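You operate a simulated robot arm through the tools that you are given. There is no shell and no other tool. Be economical: measure what you need, move in short steps, check, and stop when the job is done.

The job below is to be done with a simulated robot arm. You get a single attempt, and the scene is never put back.

JOB
Put one of the tees from the side table on top of the box sixteen.

Only the result counts: the job must be done as asked and must still hold three seconds after the hand-in. Knocking over, shifting, dropping, spilling or breaking anything else fails it.

ROBOT AND FRAMES
A 7-joint arm with a two-finger parallel gripper on a trunk, on a base that drives. Base frame: it is fixed to the floor where the robot stands at the start and does not move with it; the origin is under the middle of the robot, x ahead of it, y to its left, z up. Lengths are in m, angles in degrees, forces in N, time in s.
With the tool pointing down near the work surface it reaches from about 0.34 to 0.76 m from the robot's upright axis, wherever it stands. Its first joint turns from -115.0 to 115.0 degrees. Payload 3.91 kg.
Tool frame: the origin (TCP) lies between the finger pads and is the grasp point; the fingertips stand 0.03 m ahead of it; z points along the fingers, y is the line along which they close. Largest opening 0.11 m; finger width 0.02, thickness 0.01; the body of the gripper, 0.048 by 0.112 m, starts 0.055 m behind the TCP.
Orientation is that of the tool frame in the base frame, as a unit quaternion [x, y, z, w]. With the fingers straight down and closing along the base's y, the tool's x points along the base's -x, its y along +y and its z along -z.

CONTROLS
- The arm moves only by the tool arm_command. Its argument "deltas" is a list of rows, each a list of 7 numbers: the gripper command, from -1 (fully open) to 1 (shut), values between in proportion, then the shift along the tool's x, y, z in m, then the turn, a rotation vector about the tool's x, y, z in degrees. In form: [[hand, tx, ty, tz, rx, ry, rz], ...]. A call has 1 to 10 rows; each row shifts and turns the commanded pose from where the row before left it, along the tool's axes as they then stand. Rows are played at 5 a second. More than 0.05 m and 8.6 degrees between two rows, or a gripper value outside its range, and nothing of the call is played. Where a pose cannot be reached the arm comes as near as it can. A force on the tool above 40 N (or 10 N above the force at the start of the call, whichever is more), or a blocked arm, ends the call early, and 0.2 s more pass. Each finger travels about 0.108 m/s and halts on what it meets, pressing with about 23 N; the grip force reading is that of the motor and also rises with nothing between the fingers. The clock runs only during rows and for 0.2 s after the last one: add rows that do not move to give the fingers time. It gives the time, the measured TCP pose, the force on the tool (base axes), the opening and the grip force at its end, in the units of the frame above (readings bear some noise), and new pictures: "views" is both (left out), scene, wrist or none.
- Cameras (640 x 400 px; columns grow to the right, rows downward): "scene" is now at [0.0053, 0.1193, 1.6025]; the picture's right is [-0.46, -0.89, 0.00], its down [-0.73, 0.38, -0.57] and it looks along [0.51, -0.27, -0.82] (base axes); focal length 294 px, centre (320, 200). "wrist" rides on the gripper at [0.072, 0.017, -0.103] in the tool frame; the picture's right is [-0.23, 0.97, 0.00], its down [-0.76, -0.18, -0.62] and it looks along [-0.61, -0.14, 0.78] (tool axes); focal length 222 px, centre (320, 200). There is no depth. A picture from a camera that has moved, and an enlarged one, comes with that camera's place and axes in the base frame and with its lens.
- lift_body(by): slides the trunk up (or, below 0, down) by that many m; the arm and the scene camera ride with it, the base frame stays. It gives what a move gives, with no picture.
- base_move(legs): drives the robot by 1 to 6 legs, each [ahead, turn to the left] in m and degrees, along the robot's own axes; the way and the turn of a leg run together, so that a leg with both is an arc; at most 1.5 m and 180 degrees a leg. The arm and the cameras ride along, it lands a little off, and it stops where it bumps. It gives what a move gives, and a new picture of the scene camera.
- turn_head(pan, tilt): turns the head with the scene camera to pan (to the left, within 155 degrees either way) and tilt (down, from -29 to 69), counted from straight ahead of the robot. It gives what a move gives, and a new picture of the scene camera.
- inspect(camera, box): a new picture of the part [left, top, right, bottom] of that camera's present view, enlarged. No time passes.
- close_job(): hands the job in; it is judged then, once.

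Go step by step. Nothing tells you exact positions but the pictures and the camera data: compare them with the known pose of the tool, close in by small moves and look again before you grip or let go. The budget is 120 turns and 260 pictures, counting those below and the enlarged ones. Unless the task says otherwise, let go and move clear before handing in, and close with one line.

The tools are called after "Emit:" by a JSON object that holds its "fn" and its "kwargs". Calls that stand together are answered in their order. arm_command: Moves the arm, as the interface text tells. Its arguments: {"type":"object","properties":{"deltas":{"type":"array","items":{"type":"array","items":{"type":"number"}}},"views":{"type":"string","enum":["both","scene","wrist","none"]}},"required":["deltas"]} The other tools are called the same way: lift_body (by) slides the trunk up or down; base_move (legs) drives the base; turn_head (pan, tilt) turns the head that bears the scene camera; inspect (camera, box) takes an enlarged picture of a part of a camera's view; close_job () hands the job in.

At the start:

```text
time_s: 0.0
position: [0.5334, 0.1065, 1.0958]
tcp_rot: [0.0, 1.0, 0.001, 0.001]
wrist_force: [0.6, -0.4, 0.1]
grip_width: 0.1099
grip_force: 0.0
trunk travel left (down, up): [-0.725, 0.265]
robot x, y, heading: [-0.0015, 0.0001, 0.0]
head pan, tilt: [-27.5, 54.9]
```

scene: 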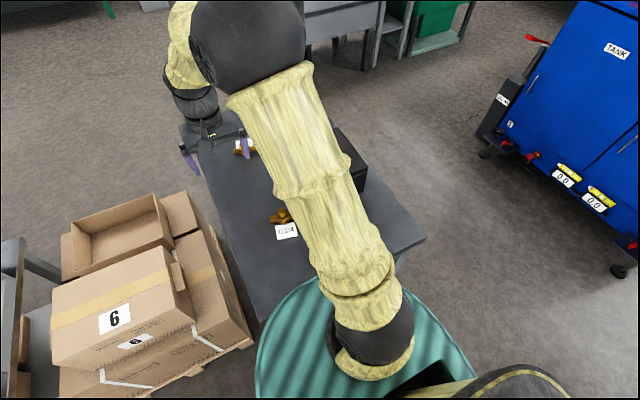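
wrist: 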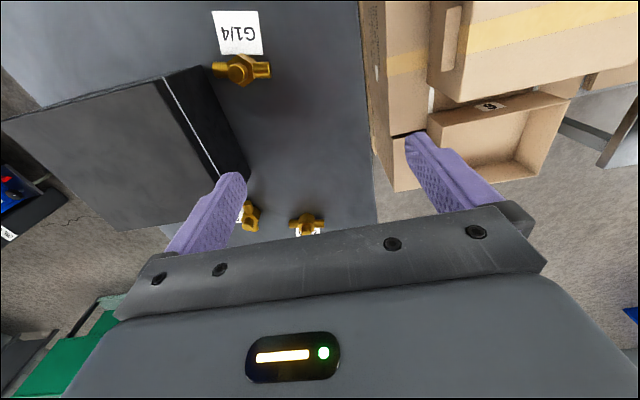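

I see a dark table ahead with brass fittings, and a stack of boxes to the left of it, one marked "6". I need to look around for the side table and box 16.

Emit:
{"fn": "turn_head", "kwargs": {"pan": 60, "tilt": 35}}

Emit:
{"fn": "turn_head", "kwargs": {"pan": -70, "tilt": 35}}

Emit:
{"fn": "turn_head", "kwargs": {"pan": 25, "tilt": 50}}

Emit:
{"fn": "inspect", "kwargs": {"camera": "wrist", "box": [160, 0, 400, 240]}}

```text
time_s: 1.6
position: [0.5331, 0.1066, 1.0963]
tcp_rot: [-0.001, 1.0, 0.0, 0.0]
wrist_force: [0.4, -0.5, 0.2]
grip_width: 0.1101
grip_force: 0.3
trunk travel left (down, up): [-0.725, 0.265]
robot x, y, heading: [-0.0036, -0.003, 0.3]
head pan, tilt: [60.0, 35.0]
camera scene: at [-0.0146, 0.2289, 1.6306], right [0.87, -0.5, 0.0], down [-0.29, -0.5, -0.82], along [0.41, 0.71, -0.57], focal length 294 px, centre (320, 200)
```

scene: 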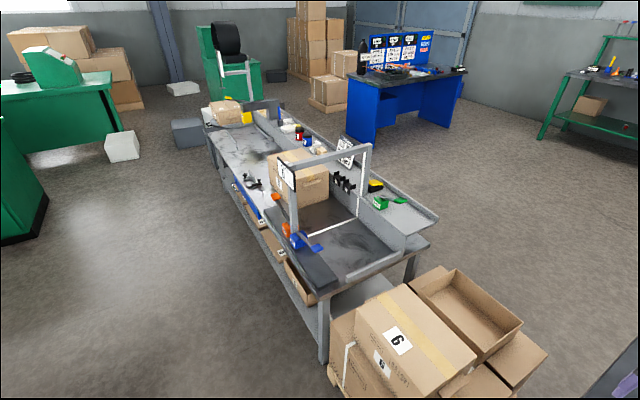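

```text
time_s: 3.7
position: [0.5325, 0.1068, 1.0963]
tcp_rot: [0.0, 1.0, 0.001, -0.001]
wrist_force: [0.6, 0.5, 0.7]
grip_width: 0.1101
grip_force: 0.1
trunk travel left (down, up): [-0.725, 0.265]
robot x, y, heading: [0.0026, -0.0001, 0.2]
head pan, tilt: [-70.0, 35.0]
camera scene: at [-0.0285, 0.07, 1.6306], right [-0.94, -0.34, 0.0], down [-0.2, 0.54, -0.82], along [0.28, -0.77, -0.57], focal length 294 px, centre (320, 200)
```

scene: 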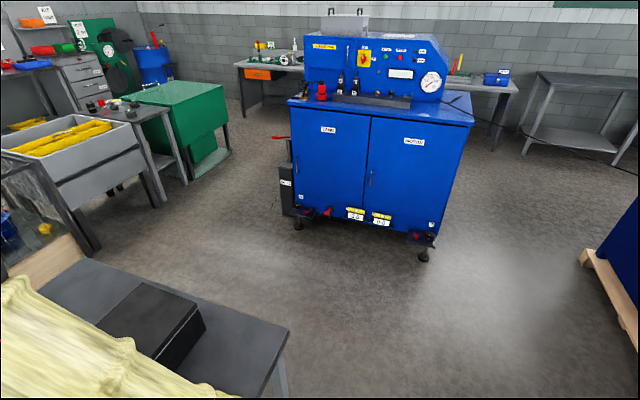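

```text
time_s: 5.4
position: [0.5319, 0.1057, 1.0951]
tcp_rot: [0.0, 1.0, 0.0, 0.0]
wrist_force: [-0.4, 0.0, 0.9]
grip_width: 0.1098
grip_force: 0.0
trunk travel left (down, up): [-0.725, 0.265]
robot x, y, heading: [0.0037, 0.003, -0.1]
head pan, tilt: [25.0, 50.0]
camera scene: at [0.0111, 0.1852, 1.6089], right [0.42, -0.91, 0.0], down [-0.69, -0.32, -0.64], along [0.58, 0.27, -0.77], focal length 294 px, centre (320, 200)
```

scene: 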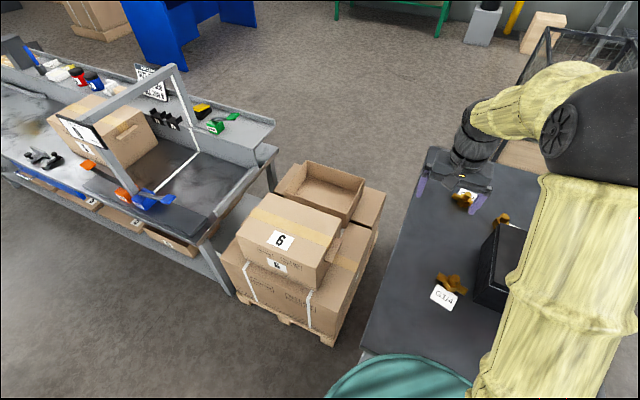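

```text
1.67 times, centred on (280, 120) of wrist
camera zoom: at [0.4608, 0.1217, 1.1991], right [0.23, 0.97, 0.0], down [0.76, -0.18, 0.62], along [0.61, -0.14, -0.78], focal length 370 px, centre (387, 333)
```

zoom: 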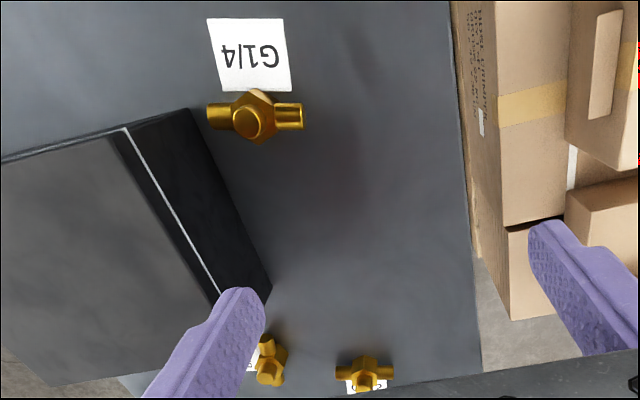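

The table ahead holds three brass fittings with labels. I zoom in on the boxes and their labels on the conveyor bench.

Emit:
{"fn": "inspect", "kwargs": {"camera": "scene", "box": [20, 60, 220, 200]}}

Emit:
{"fn": "inspect", "kwargs": {"camera": "scene", "box": [220, 150, 400, 350]}}

Emit:
{"fn": "inspect", "kwargs": {"camera": "scene", "box": [400, 140, 540, 330]}}

Emit:
{"fn": "turn_head", "kwargs": {"pan": 100, "tilt": 25}}

```text
2.86 times, centred on (120, 130) of scene
camera zoom: at [0.0111, 0.1852, 1.6089], right [0.42, -0.91, 0.0], down [-0.69, -0.32, -0.64], along [0.58, 0.27, -0.77], focal length 840 px, centre (891, 400)
```

zoom: 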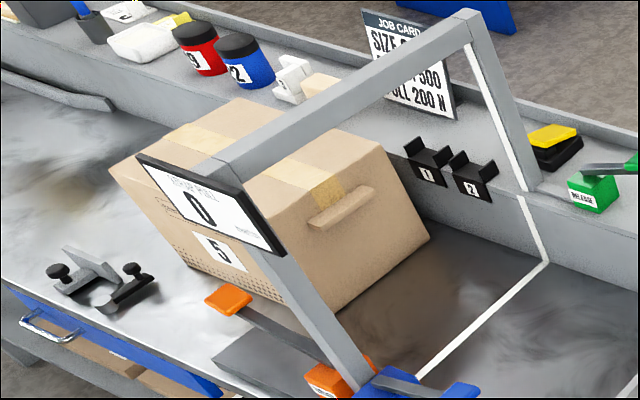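

```text
2.00 times, centred on (310, 250) of scene
camera zoom: at [0.0111, 0.1852, 1.6089], right [0.42, -0.91, 0.0], down [-0.69, -0.32, -0.64], along [0.58, 0.27, -0.77], focal length 588 px, centre (340, 100)
```

zoom: 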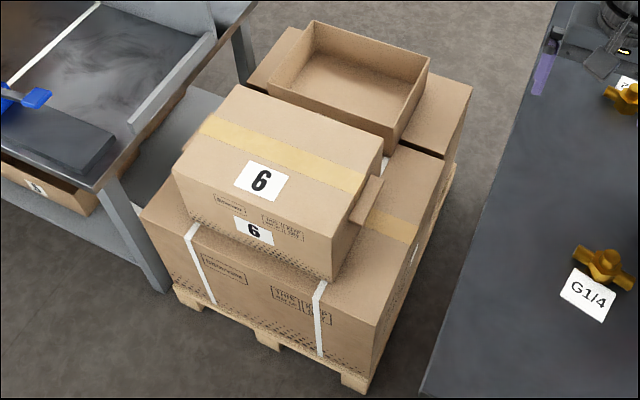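

```text
2.11 times, centred on (470, 235) of scene
camera zoom: at [0.0111, 0.1852, 1.6089], right [0.42, -0.91, 0.0], down [-0.69, -0.32, -0.64], along [0.58, 0.27, -0.77], focal length 619 px, centre (4, 126)
```

zoom: 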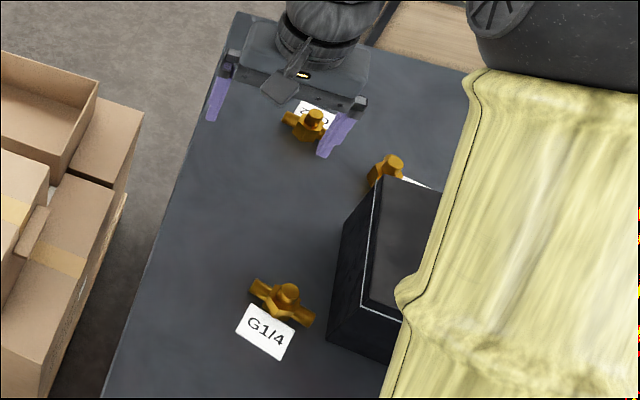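

```text
time_s: 6.9
position: [0.5322, 0.1048, 1.095]
tcp_rot: [-0.001, 1.0, 0.0, 0.0]
wrist_force: [-0.3, -0.7, 0.2]
grip_width: 0.11
grip_force: 0.1
trunk travel left (down, up): [-0.725, 0.265]
robot x, y, heading: [-0.0009, -0.0001, -0.1]
head pan, tilt: [100.0, 25.0]
camera scene: at [-0.0746, 0.2435, 1.6463], right [0.98, 0.17, 0.0], down [0.07, -0.42, -0.91], along [-0.16, 0.89, -0.42], focal length 294 px, centre (320, 200)
```

scene: 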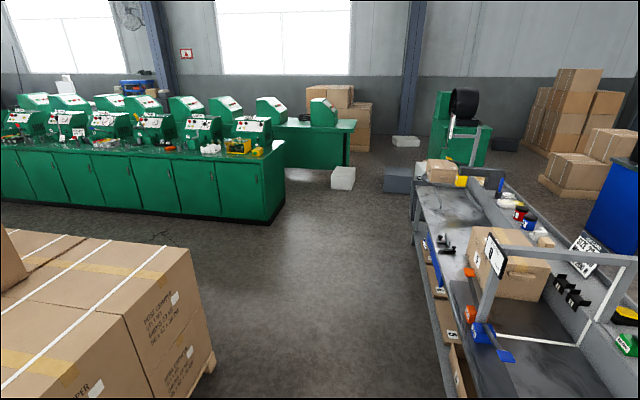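

Boxes 6 and 5 found, none marked 16 yet. I keep looking around.

Emit:
{"fn": "inspect", "kwargs": {"camera": "scene", "box": [400, 150, 560, 250]}}

Emit:
{"fn": "turn_head", "kwargs": {"pan": 150, "tilt": 35}}

Emit:
{"fn": "turn_head", "kwargs": {"pan": -130, "tilt": 35}}

Emit:
{"fn": "turn_head", "kwargs": {"pan": 0, "tilt": 15}}

```text
4.00 times, centred on (480, 200) of scene
camera zoom: at [-0.0746, 0.2435, 1.6463], right [0.98, 0.17, 0.0], down [0.07, -0.42, -0.91], along [-0.16, 0.89, -0.42], focal length 1177 px, centre (-320, 200)
```

zoom: 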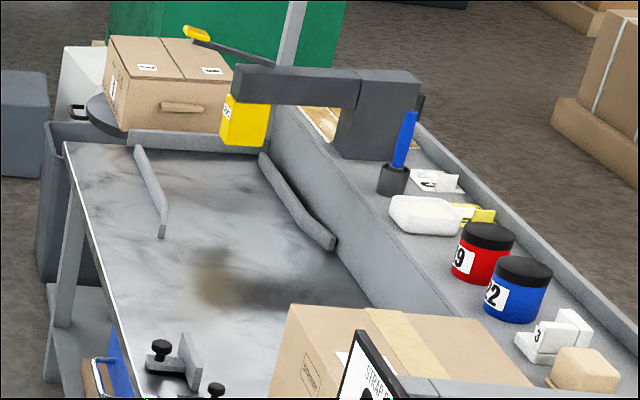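

```text
time_s: 8.1
position: [0.5335, 0.1058, 1.0964]
tcp_rot: [0.0, 1.0, 0.0, 0.0]
wrist_force: [-0.8, 0.3, 0.5]
grip_width: 0.11
grip_force: 0.1
trunk travel left (down, up): [-0.725, 0.265]
robot x, y, heading: [0.0001, -0.003, -0.0]
head pan, tilt: [150.0, 35.0]
camera scene: at [-0.1349, 0.1968, 1.6306], right [0.5, 0.87, 0.0], down [0.5, -0.29, -0.82], along [-0.71, 0.41, -0.57], focal length 294 px, centre (320, 200)
```

scene: 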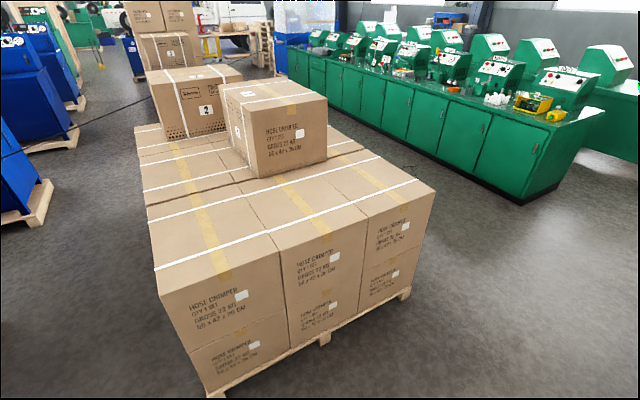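

```text
time_s: 11.9
position: [0.5316, 0.1061, 1.097]
tcp_rot: [0.001, 1.0, 0.001, 0.0]
wrist_force: [-0.7, 0.5, -0.5]
grip_width: 0.1101
grip_force: 0.0
trunk travel left (down, up): [-0.725, 0.265]
robot x, y, heading: [-0.0005, -0.0016, 0.1]
head pan, tilt: [-130.0, 35.0]
camera scene: at [-0.1153, 0.0852, 1.6306], right [-0.77, 0.64, 0.0], down [0.37, 0.44, -0.82], along [-0.53, -0.63, -0.57], focal length 294 px, centre (320, 200)
```

scene: 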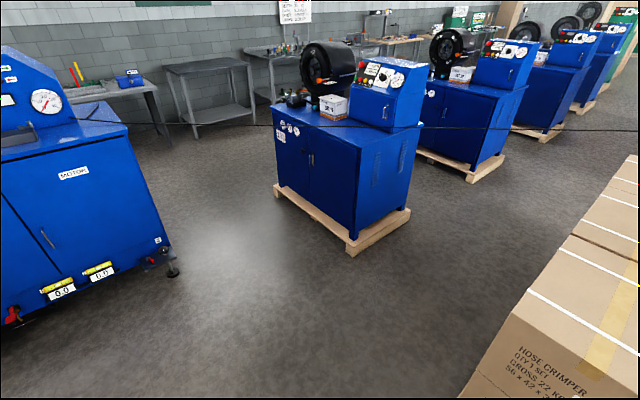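

```text
time_s: 14.1
position: [0.5328, 0.1054, 1.0971]
tcp_rot: [-0.001, 1.0, 0.0, 0.0]
wrist_force: [0.6, 0.0, -0.2]
grip_width: 0.1099
grip_force: 0.0
trunk travel left (down, up): [-0.725, 0.265]
robot x, y, heading: [0.0015, 0.0017, 0.1]
head pan, tilt: [0.0, 15.0]
camera scene: at [0.0347, 0.1526, 1.6626], right [0.0, -1.0, 0.0], down [-0.26, 0.0, -0.97], along [0.97, 0.0, -0.26], focal length 294 px, centre (320, 200)
```

scene: 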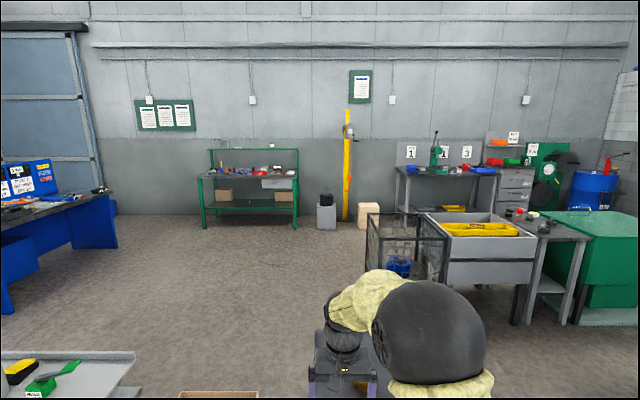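

Several more boxes with small labels; I zoom in on them.

Emit:
{"fn": "turn_head", "kwargs": {"pan": 70, "tilt": 35}}

Emit:
{"fn": "inspect", "kwargs": {"camera": "scene", "box": [180, 90, 440, 290]}}

Emit:
{"fn": "turn_head", "kwargs": {"pan": 155, "tilt": 25}}

Emit:
{"fn": "inspect", "kwargs": {"camera": "scene", "box": [80, 40, 340, 240]}}

```text
time_s: 15.5
position: [0.5329, 0.1059, 1.0964]
tcp_rot: [0.0, 1.0, 0.0, -0.001]
wrist_force: [-0.7, 0.1, 0.2]
grip_width: 0.1102
grip_force: 0.0
trunk travel left (down, up): [-0.725, 0.265]
robot x, y, heading: [-0.0031, -0.0022, -0.1]
head pan, tilt: [70.0, 35.0]
camera scene: at [-0.0285, 0.2354, 1.6306], right [0.94, -0.34, 0.0], down [-0.2, -0.54, -0.82], along [0.28, 0.77, -0.57], focal length 294 px, centre (320, 200)
```

scene: 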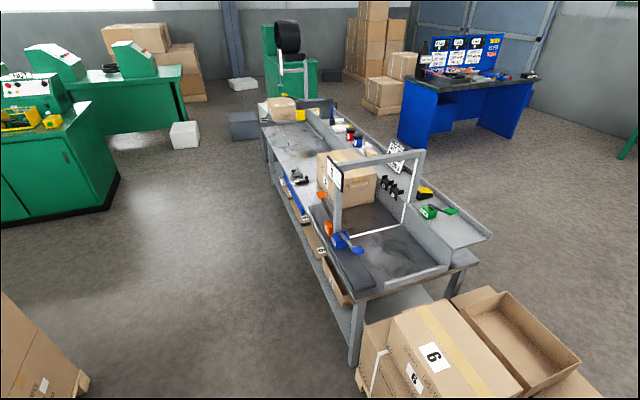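

```text
2.00 times, centred on (310, 190) of scene
camera zoom: at [-0.0285, 0.2354, 1.6306], right [0.94, -0.34, 0.0], down [-0.2, -0.54, -0.82], along [0.28, 0.77, -0.57], focal length 588 px, centre (340, 220)
```

zoom: 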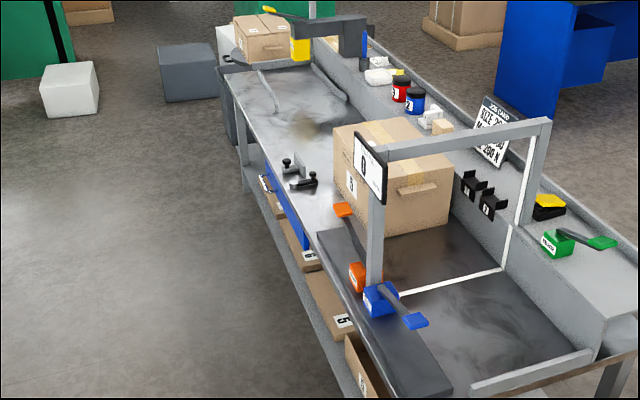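

```text
time_s: 17.1
position: [0.5336, 0.1049, 1.0963]
tcp_rot: [0.0, 1.0, 0.0, 0.0]
wrist_force: [0.1, -0.2, 0.4]
grip_width: 0.1101
grip_force: 0.1
trunk travel left (down, up): [-0.725, 0.265]
robot x, y, heading: [-0.0016, 0.0012, -0.1]
head pan, tilt: [154.7, 25.0]
camera scene: at [-0.142, 0.1922, 1.6464], right [0.43, 0.9, 0.0], down [0.38, -0.18, -0.91], along [-0.82, 0.39, -0.42], focal length 294 px, centre (320, 200)
```

scene: 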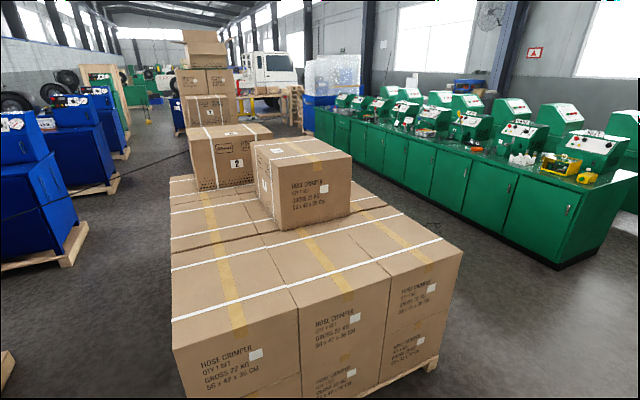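

```text
2.00 times, centred on (210, 140) of scene
camera zoom: at [-0.142, 0.1922, 1.6464], right [0.43, 0.9, 0.0], down [0.38, -0.18, -0.91], along [-0.82, 0.39, -0.42], focal length 588 px, centre (540, 320)
```

zoom: 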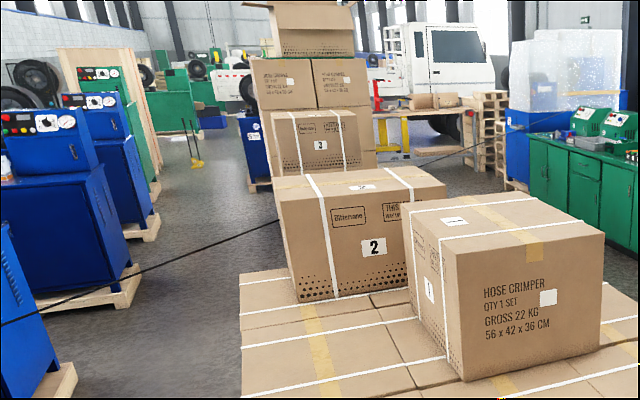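

Boxes 1, 2, 3, 5, 6 seen. Next I check the boxes on the shelf under the bench and the one at its far end.

Emit:
{"fn": "turn_head", "kwargs": {"pan": 70, "tilt": 40}}

Emit:
{"fn": "inspect", "kwargs": {"camera": "scene", "box": [260, 130, 380, 270]}}

Emit:
{"fn": "inspect", "kwargs": {"camera": "scene", "box": [350, 240, 500, 390]}}

Emit:
{"fn": "inspect", "kwargs": {"camera": "scene", "box": [230, 40, 310, 100]}}

```text
time_s: 18.6
position: [0.5328, 0.1064, 1.0964]
tcp_rot: [0.0, 1.0, 0.0, 0.0]
wrist_force: [-0.2, 0.0, 0.3]
grip_width: 0.11
grip_force: 0.1
trunk travel left (down, up): [-0.725, 0.265]
robot x, y, heading: [-0.0013, 0.002, 0.2]
head pan, tilt: [70.0, 40.0]
camera scene: at [-0.0297, 0.2326, 1.623], right [0.94, -0.34, 0.0], down [-0.22, -0.6, -0.77], along [0.26, 0.72, -0.64], focal length 294 px, centre (320, 200)
```

scene: 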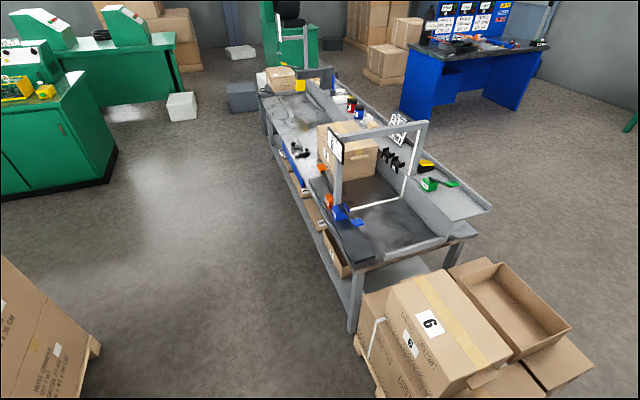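

```text
2.86 times, centred on (320, 200) of scene
camera zoom: at [-0.0297, 0.2326, 1.623], right [0.94, -0.34, 0.0], down [-0.22, -0.6, -0.77], along [0.26, 0.72, -0.64], focal length 840 px, centre (320, 200)
```

zoom: 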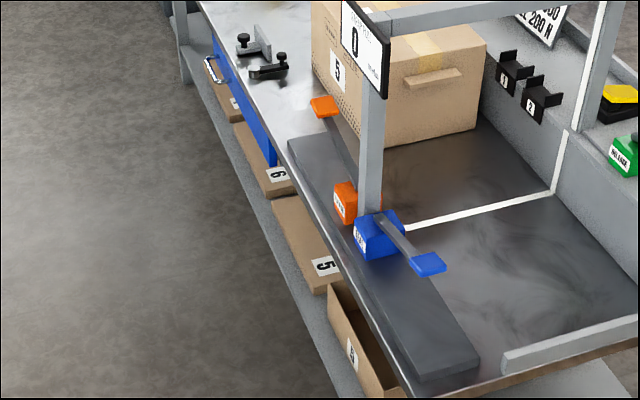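

```text
2.67 times, centred on (425, 315) of scene
camera zoom: at [-0.0297, 0.2326, 1.623], right [0.94, -0.34, 0.0], down [-0.22, -0.6, -0.77], along [0.26, 0.72, -0.64], focal length 784 px, centre (40, -107)
```

zoom: 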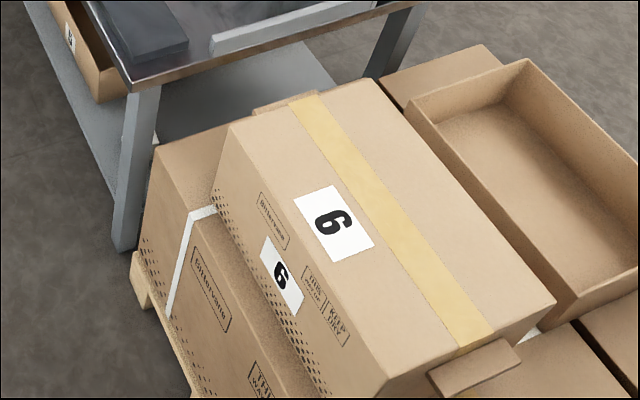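

```text
6.67 times, centred on (270, 70) of scene
camera zoom: at [-0.0297, 0.2326, 1.623], right [0.94, -0.34, 0.0], down [-0.22, -0.6, -0.77], along [0.26, 0.72, -0.64], focal length 1961 px, centre (653, 1067)
```

zoom: 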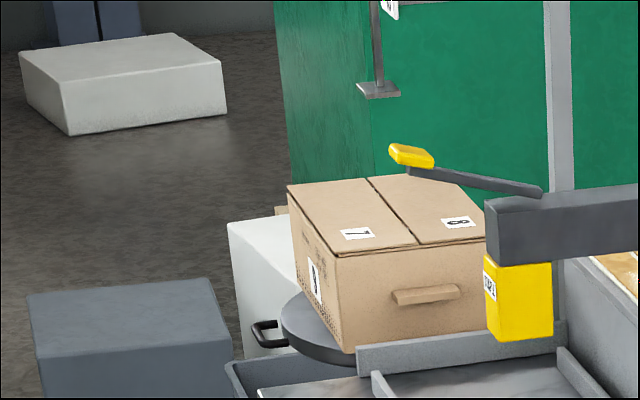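

No 16 yet. I check the right-hand side, the black box on the table and the far boxes.

Emit:
{"fn": "turn_head", "kwargs": {"pan": -50, "tilt": 50}}

Emit:
{"fn": "turn_head", "kwargs": {"pan": -35, "tilt": 15}}

Emit:
{"fn": "turn_head", "kwargs": {"pan": 55, "tilt": 15}}

Emit:
{"fn": "turn_head", "kwargs": {"pan": 115, "tilt": 45}}

Emit:
{"fn": "turn_head", "kwargs": {"pan": -155, "tilt": 30}}

```text
time_s: 20.6
position: [0.5348, 0.1043, 1.0964]
tcp_rot: [0.0, 1.0, 0.0, 0.0]
wrist_force: [-0.3, -0.6, 0.2]
grip_width: 0.11
grip_force: 0.1
trunk travel left (down, up): [-0.725, 0.265]
robot x, y, heading: [-0.001, -0.0024, 0.0]
head pan, tilt: [-50.0, 50.0]
camera scene: at [-0.0092, 0.0937, 1.6089], right [-0.77, -0.64, 0.0], down [-0.49, 0.59, -0.64], along [0.41, -0.49, -0.77], focal length 294 px, centre (320, 200)
```

scene: 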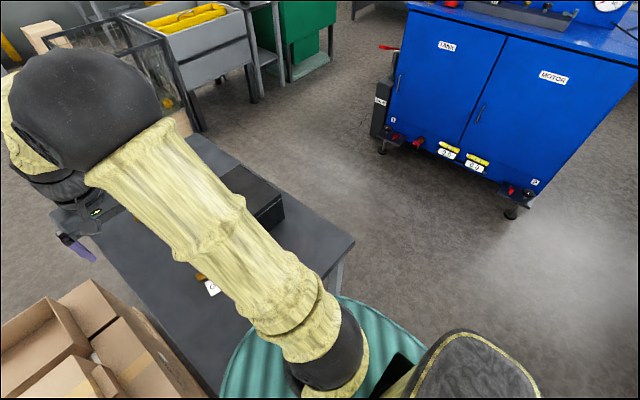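

```text
time_s: 21.7
position: [0.5338, 0.1057, 1.0956]
tcp_rot: [0.0, 1.0, 0.0, 0.0]
wrist_force: [-0.4, 0.1, -0.3]
grip_width: 0.11
grip_force: 0.1
trunk travel left (down, up): [-0.725, 0.265]
robot x, y, heading: [-0.003, -0.0008, -0.0]
head pan, tilt: [-35.0, 15.0]
camera scene: at [0.0178, 0.0991, 1.6625], right [-0.57, -0.82, 0.0], down [-0.21, 0.15, -0.97], along [0.79, -0.55, -0.26], focal length 294 px, centre (320, 200)
```

scene: 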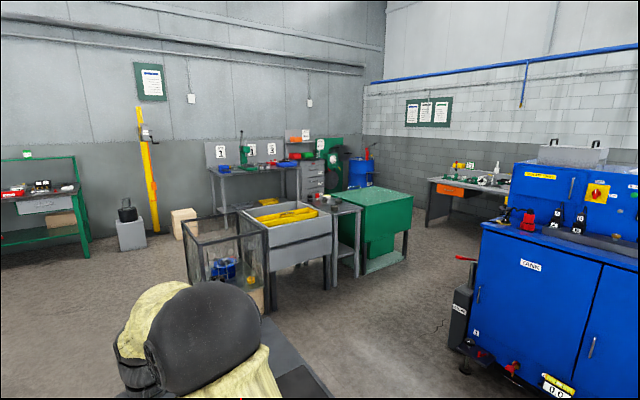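

```text
time_s: 23.3
position: [0.5333, 0.1048, 1.0956]
tcp_rot: [0.001, 1.0, 0.0, 0.0]
wrist_force: [0.0, 0.0, 0.5]
grip_width: 0.11
grip_force: 0.2
trunk travel left (down, up): [-0.725, 0.265]
robot x, y, heading: [0.0016, 0.0009, 0.3]
head pan, tilt: [55.0, 15.0]
camera scene: at [-0.005, 0.2292, 1.6626], right [0.82, -0.57, 0.0], down [-0.15, -0.21, -0.97], along [0.55, 0.79, -0.26], focal length 294 px, centre (320, 200)
```

scene: 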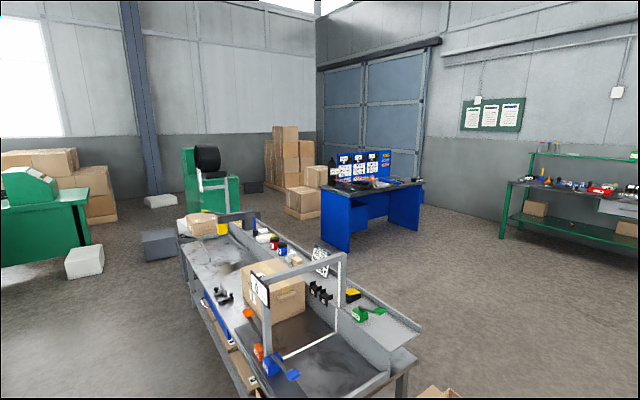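

```text
time_s: 24.6
position: [0.5326, 0.1062, 1.0969]
tcp_rot: [0.0, 1.0, 0.0, 0.0]
wrist_force: [-0.7, 0.0, -0.2]
grip_width: 0.1098
grip_force: 0.1
trunk travel left (down, up): [-0.725, 0.265]
robot x, y, heading: [-0.0026, -0.0018, -0.1]
head pan, tilt: [115.0, 45.0]
camera scene: at [-0.093, 0.2265, 1.6158], right [0.91, 0.42, 0.0], down [0.3, -0.64, -0.71], along [-0.3, 0.64, -0.71], focal length 294 px, centre (320, 200)
```

scene: 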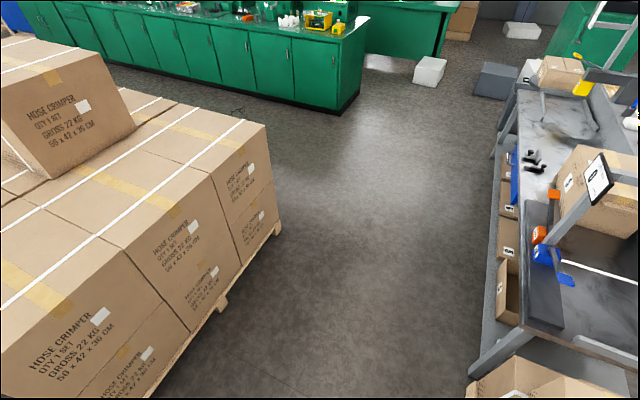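

```text
time_s: 28.4
position: [0.5325, 0.1066, 1.0953]
tcp_rot: [0.0, 1.0, 0.0, 0.0]
wrist_force: [-0.1, 0.0, 0.2]
grip_width: 0.1101
grip_force: 0.0
trunk travel left (down, up): [-0.725, 0.265]
robot x, y, heading: [0.0011, -0.0002, -0.0]
head pan, tilt: [-154.7, 30.0]
camera scene: at [-0.1404, 0.114, 1.6384], right [-0.43, 0.9, 0.0], down [0.45, 0.21, -0.87], along [-0.78, -0.37, -0.5], focal length 294 px, centre (320, 200)
```

scene: 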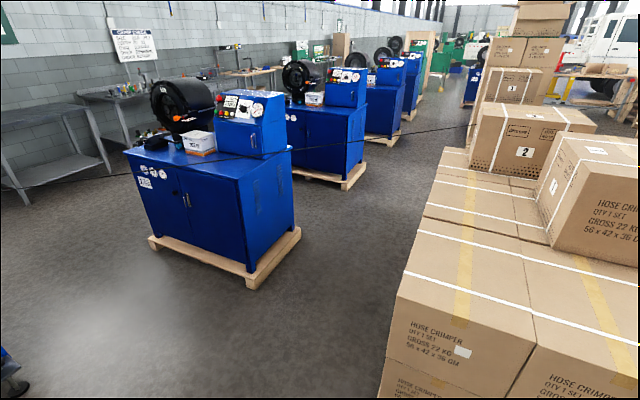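

There is a small label on the pallet stack seen by the wrist camera, and on the stack's right side. I zoom in there and on the shelf labels.

Emit:
{"fn": "inspect", "kwargs": {"camera": "wrist", "box": [400, 40, 600, 200]}}

Emit:
{"fn": "turn_head", "kwargs": {"pan": 40, "tilt": 60}}

Emit:
{"fn": "inspect", "kwargs": {"camera": "scene", "box": [200, 60, 460, 260]}}

```text
2.50 times, centred on (500, 120) of wrist
camera zoom: at [0.4608, 0.1217, 1.1991], right [0.23, 0.97, 0.0], down [0.76, -0.18, 0.62], along [0.61, -0.14, -0.78], focal length 555 px, centre (-130, 400)
```

zoom: 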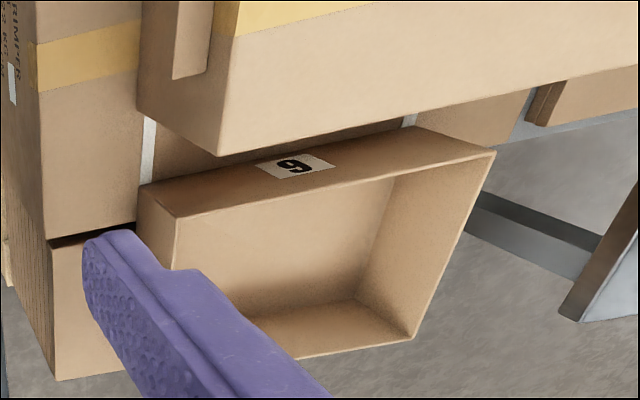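

```text
time_s: 31.2
position: [0.5321, 0.1054, 1.0964]
tcp_rot: [0.0, 1.0, 0.0, 0.0]
wrist_force: [-0.1, 0.4, 0.2]
grip_width: 0.1098
grip_force: 0.1
trunk travel left (down, up): [-0.725, 0.265]
robot x, y, heading: [-0.0021, -0.0002, -0.1]
head pan, tilt: [40.0, 60.0]
camera scene: at [-0.0076, 0.1955, 1.5963], right [0.64, -0.77, 0.0], down [-0.66, -0.56, -0.5], along [0.38, 0.32, -0.87], focal length 294 px, centre (320, 200)
```

scene: 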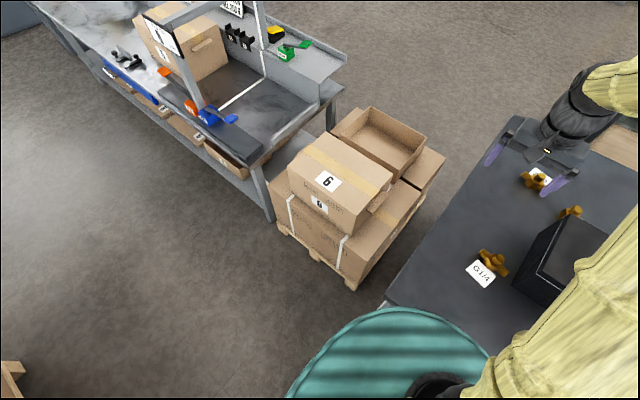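

```text
2.00 times, centred on (330, 160) of scene
camera zoom: at [-0.0076, 0.1955, 1.5963], right [0.64, -0.77, 0.0], down [-0.66, -0.56, -0.5], along [0.38, 0.32, -0.87], focal length 588 px, centre (300, 280)
```

zoom: 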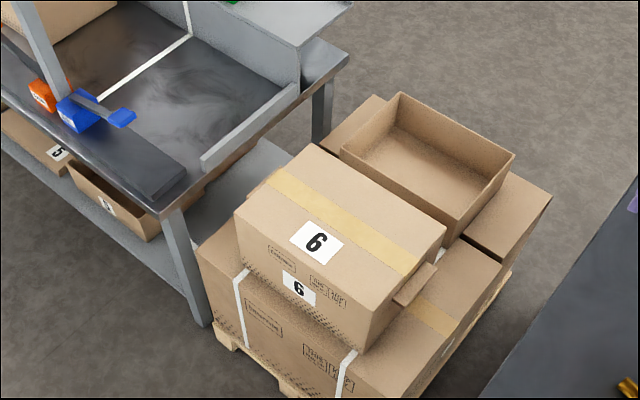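

The tray on the pallet carries another number. I zoom on the remaining distant boxes.

Emit:
{"fn": "turn_head", "kwargs": {"pan": 65, "tilt": 20}}

Emit:
{"fn": "inspect", "kwargs": {"camera": "scene", "box": [30, 110, 230, 235]}}

Emit:
{"fn": "inspect", "kwargs": {"camera": "scene", "box": [300, 90, 440, 200]}}

Emit:
{"fn": "inspect", "kwargs": {"camera": "scene", "box": [220, 290, 320, 400]}}

Emit:
{"fn": "turn_head", "kwargs": {"pan": 0, "tilt": 20}}

Emit:
{"fn": "inspect", "kwargs": {"camera": "scene", "box": [180, 110, 400, 220]}}

Emit:
{"fn": "inspect", "kwargs": {"camera": "scene", "box": [360, 110, 600, 270]}}

```text
time_s: 32.3
position: [0.5338, 0.1041, 1.0967]
tcp_rot: [0.001, 1.0, 0.0, 0.0]
wrist_force: [0.2, 0.6, 0.0]
grip_width: 0.11
grip_force: 0.0
trunk travel left (down, up): [-0.725, 0.265]
robot x, y, heading: [-0.0029, -0.0021, -0.1]
head pan, tilt: [65.0, 20.0]
camera scene: at [-0.0193, 0.2371, 1.6544], right [0.91, -0.42, 0.0], down [-0.15, -0.31, -0.94], along [0.4, 0.85, -0.34], focal length 294 px, centre (320, 200)
```

scene: 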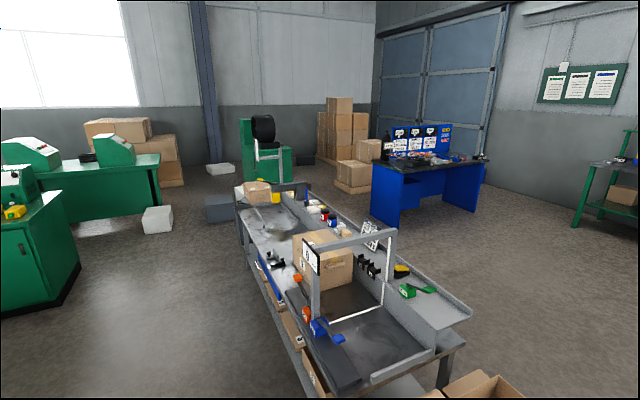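

```text
3.20 times, centred on (130, 172) of scene
camera zoom: at [-0.0193, 0.2371, 1.6544], right [0.91, -0.42, 0.0], down [-0.15, -0.31, -0.94], along [0.4, 0.85, -0.34], focal length 941 px, centre (928, 288)
```

zoom: 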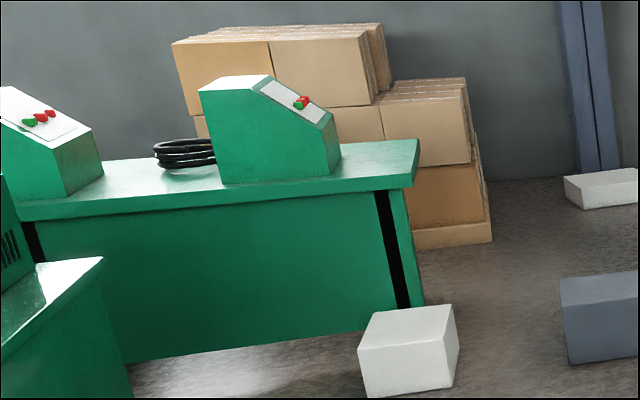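

```text
3.64 times, centred on (370, 145) of scene
camera zoom: at [-0.0193, 0.2371, 1.6544], right [0.91, -0.42, 0.0], down [-0.15, -0.31, -0.94], along [0.4, 0.85, -0.34], focal length 1070 px, centre (138, 400)
```

zoom: 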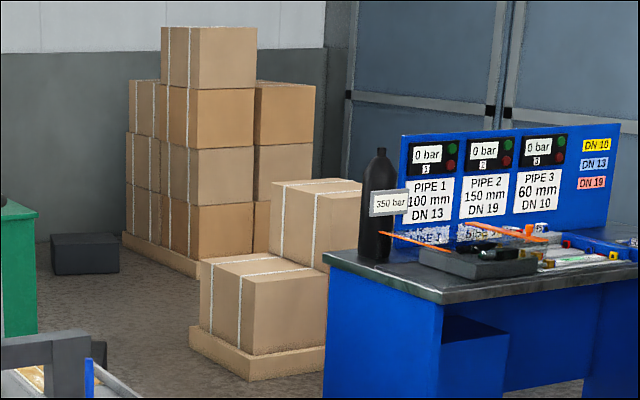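

```text
3.64 times, centred on (270, 345) of scene
camera zoom: at [-0.0193, 0.2371, 1.6544], right [0.91, -0.42, 0.0], down [-0.15, -0.31, -0.94], along [0.4, 0.85, -0.34], focal length 1070 px, centre (502, -327)
```

zoom: 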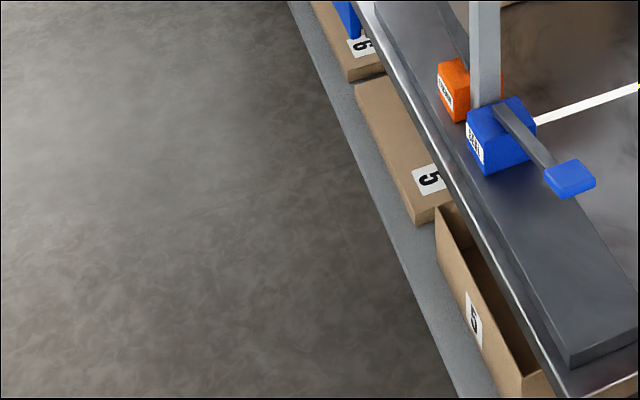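

```text
time_s: 33.6
position: [0.5327, 0.1049, 1.0971]
tcp_rot: [0.0, 1.0, 0.001, 0.001]
wrist_force: [-0.4, -0.3, -0.6]
grip_width: 0.1098
grip_force: 0.1
trunk travel left (down, up): [-0.725, 0.265]
robot x, y, heading: [0.0014, 0.0033, -0.0]
head pan, tilt: [0.0, 20.0]
camera scene: at [0.0344, 0.1528, 1.6544], right [0.0, -1.0, 0.0], down [-0.34, 0.0, -0.94], along [0.94, 0.0, -0.34], focal length 294 px, centre (320, 200)
```

scene: 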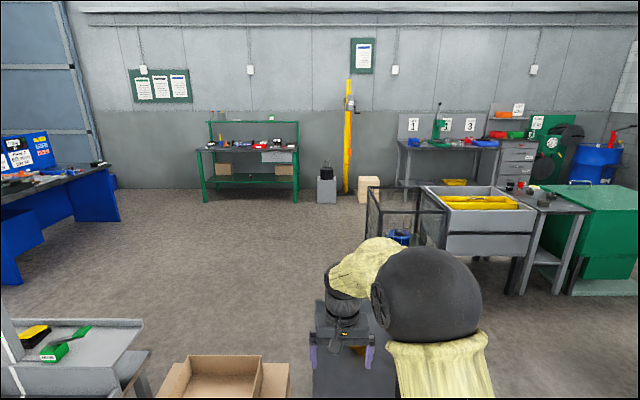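

```text
2.91 times, centred on (290, 165) of scene
camera zoom: at [0.0344, 0.1528, 1.6544], right [0.0, -1.0, 0.0], down [-0.34, 0.0, -0.94], along [0.94, 0.0, -0.34], focal length 856 px, centre (407, 302)
```

zoom: 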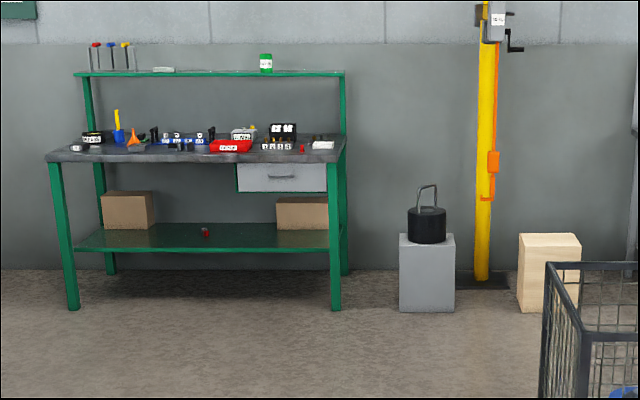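

```text
2.50 times, centred on (480, 190) of scene
camera zoom: at [0.0344, 0.1528, 1.6544], right [0.0, -1.0, 0.0], down [-0.34, 0.0, -0.94], along [0.94, 0.0, -0.34], focal length 735 px, centre (-80, 225)
```

zoom: 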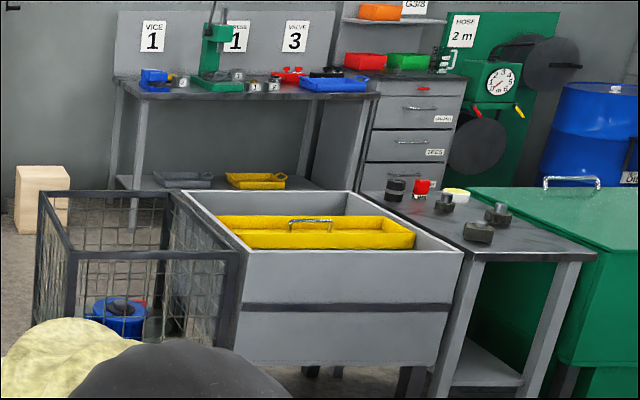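

Next I zoom on the stacks behind the robot.

Emit:
{"fn": "turn_head", "kwargs": {"pan": 155, "tilt": 15}}

Emit:
{"fn": "inspect", "kwargs": {"camera": "scene", "box": [160, 60, 260, 170]}}

Emit:
{"fn": "inspect", "kwargs": {"camera": "scene", "box": [160, 160, 360, 290]}}

Emit:
{"fn": "inspect", "kwargs": {"camera": "scene", "box": [0, 80, 160, 180]}}

Emit:
{"fn": "turn_head", "kwargs": {"pan": -155, "tilt": 15}}

Emit:
{"fn": "inspect", "kwargs": {"camera": "scene", "box": [460, 60, 640, 240]}}

```text
time_s: 36.0
position: [0.5334, 0.1061, 1.0962]
tcp_rot: [0.0, 1.0, 0.0, 0.0]
wrist_force: [0.5, 0.4, -0.1]
grip_width: 0.11
grip_force: 0.0
trunk travel left (down, up): [-0.725, 0.265]
robot x, y, heading: [-0.0001, -0.0013, -0.0]
head pan, tilt: [154.7, 15.0]
camera scene: at [-0.1431, 0.1927, 1.6626], right [0.43, 0.9, 0.0], down [0.23, -0.11, -0.97], along [-0.87, 0.41, -0.26], focal length 294 px, centre (320, 200)
```

scene: 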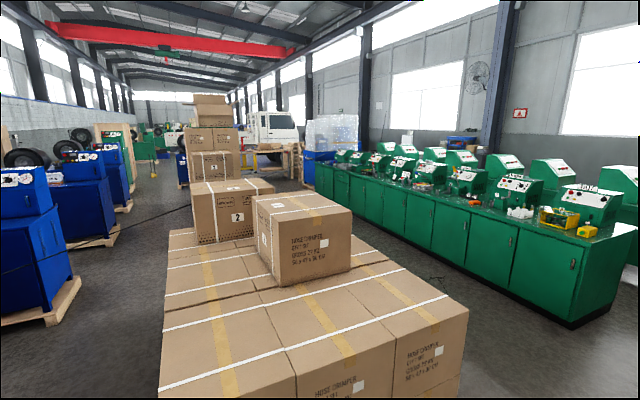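

```text
3.64 times, centred on (210, 115) of scene
camera zoom: at [-0.1431, 0.1927, 1.6626], right [0.43, 0.9, 0.0], down [0.23, -0.11, -0.97], along [-0.87, 0.41, -0.26], focal length 1070 px, centre (720, 509)
```

zoom: 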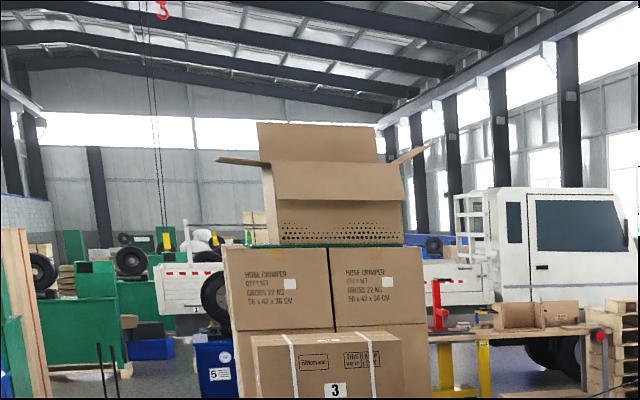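

```text
3.08 times, centred on (260, 225) of scene
camera zoom: at [-0.1431, 0.1927, 1.6626], right [0.43, 0.9, 0.0], down [0.23, -0.11, -0.97], along [-0.87, 0.41, -0.26], focal length 905 px, centre (505, 123)
```

zoom: 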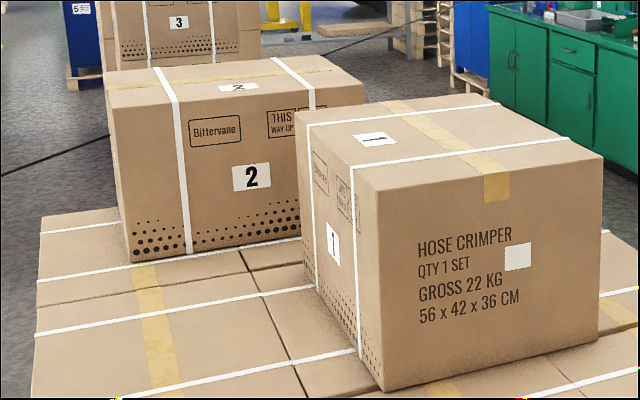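

```text
4.00 times, centred on (80, 130) of scene
camera zoom: at [-0.1431, 0.1927, 1.6626], right [0.43, 0.9, 0.0], down [0.23, -0.11, -0.97], along [-0.87, 0.41, -0.26], focal length 1177 px, centre (1280, 480)
```

zoom: 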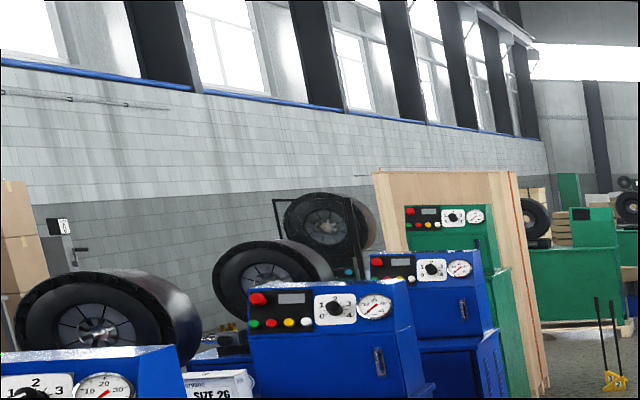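

```text
time_s: 40.2
position: [0.534, 0.1049, 1.0955]
tcp_rot: [0.0, 1.0, 0.0, 0.0]
wrist_force: [-0.3, 0.4, 0.6]
grip_width: 0.1098
grip_force: 0.1
trunk travel left (down, up): [-0.725, 0.265]
robot x, y, heading: [-0.0025, -0.0021, 0.1]
head pan, tilt: [-154.7, 15.0]
camera scene: at [-0.1431, 0.1128, 1.6626], right [-0.43, 0.9, 0.0], down [0.23, 0.11, -0.97], along [-0.87, -0.41, -0.26], focal length 294 px, centre (320, 200)
```

scene: 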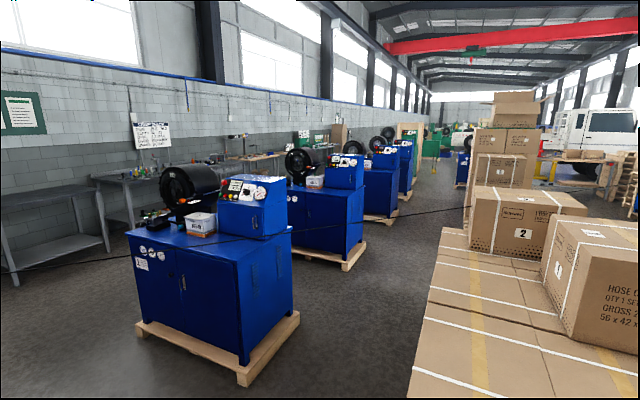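

```text
2.22 times, centred on (550, 150) of scene
camera zoom: at [-0.1431, 0.1128, 1.6626], right [-0.43, 0.9, 0.0], down [0.23, 0.11, -0.97], along [-0.87, -0.41, -0.26], focal length 654 px, centre (-191, 311)
```

zoom: 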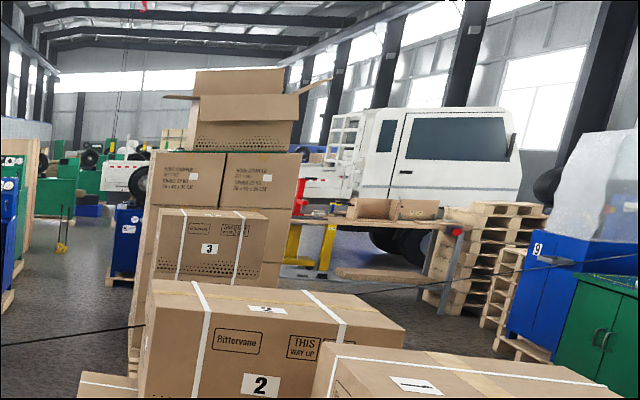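

White boxes on the blue machines carry "SIZE nn" labels; I look at those.

Emit:
{"fn": "inspect", "kwargs": {"camera": "scene", "box": [120, 160, 300, 290]}}

Emit:
{"fn": "inspect", "kwargs": {"camera": "scene", "box": [280, 130, 420, 220]}}

Emit:
{"fn": "inspect", "kwargs": {"camera": "scene", "box": [0, 80, 200, 240]}}

Emit:
{"fn": "turn_head", "kwargs": {"pan": -115, "tilt": 35}}

Emit:
{"fn": "inspect", "kwargs": {"camera": "scene", "box": [320, 0, 640, 200]}}

```text
3.08 times, centred on (210, 225) of scene
camera zoom: at [-0.1431, 0.1128, 1.6626], right [-0.43, 0.9, 0.0], down [0.23, 0.11, -0.97], along [-0.87, -0.41, -0.26], focal length 905 px, centre (658, 123)
```

zoom: 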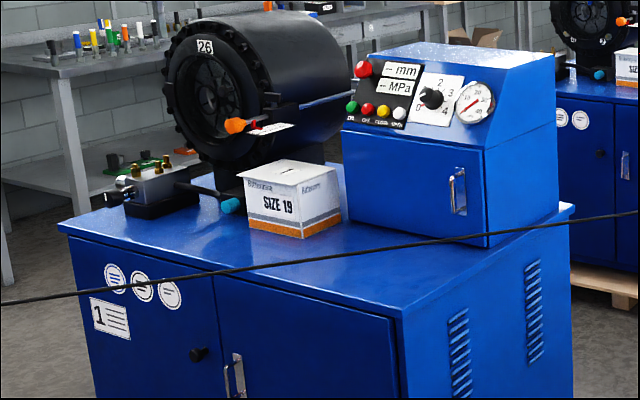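

```text
4.44 times, centred on (350, 175) of scene
camera zoom: at [-0.1431, 0.1128, 1.6626], right [-0.43, 0.9, 0.0], down [0.23, 0.11, -0.97], along [-0.87, -0.41, -0.26], focal length 1307 px, centre (187, 311)
```

zoom: 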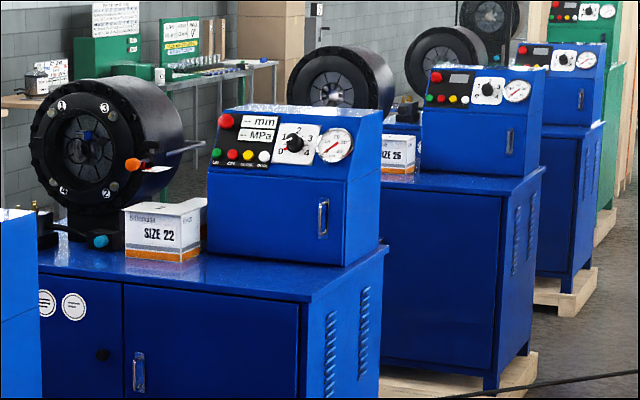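

```text
2.50 times, centred on (100, 160) of scene
camera zoom: at [-0.1431, 0.1128, 1.6626], right [-0.43, 0.9, 0.0], down [0.23, 0.11, -0.97], along [-0.87, -0.41, -0.26], focal length 735 px, centre (870, 300)
```

zoom: 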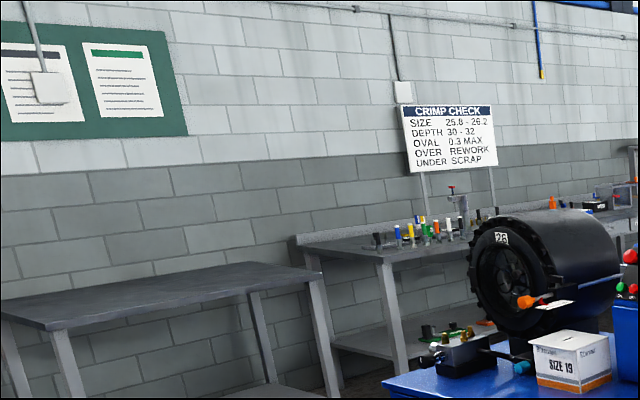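

```text
time_s: 41.3
position: [0.5321, 0.1063, 1.0965]
tcp_rot: [0.0, 1.0, 0.001, -0.001]
wrist_force: [-0.1, -0.1, 0.4]
grip_width: 0.1102
grip_force: 0.1
trunk travel left (down, up): [-0.725, 0.265]
robot x, y, heading: [-0.001, 0.0001, -0.1]
head pan, tilt: [-115.0, 35.0]
camera scene: at [-0.096, 0.0729, 1.6307], right [-0.91, 0.42, 0.0], down [0.24, 0.52, -0.82], along [-0.35, -0.74, -0.57], focal length 294 px, centre (320, 200)
```

scene: 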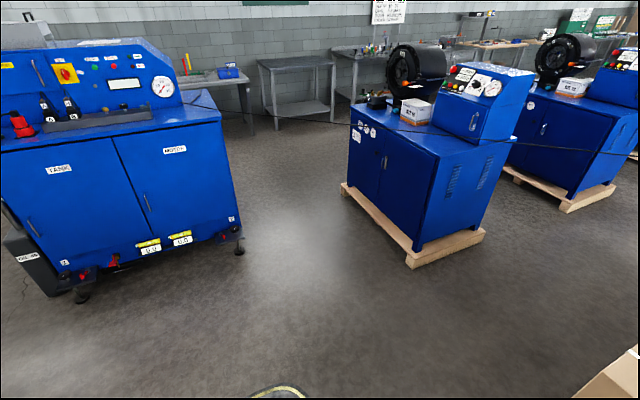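

```text
2.00 times, centred on (480, 100) of scene
camera zoom: at [-0.096, 0.0729, 1.6307], right [-0.91, 0.42, 0.0], down [0.24, 0.52, -0.82], along [-0.35, -0.74, -0.57], focal length 588 px, centre (0, 400)
```

zoom: 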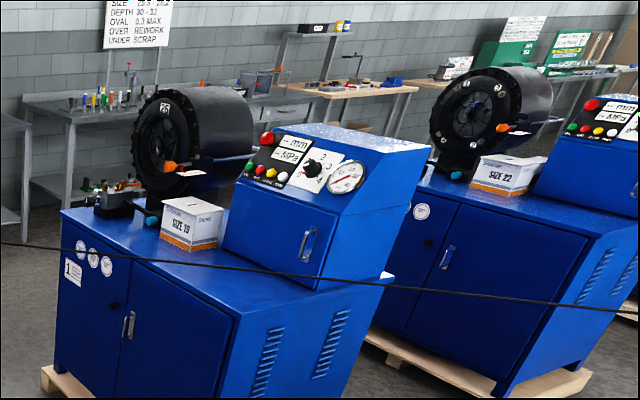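

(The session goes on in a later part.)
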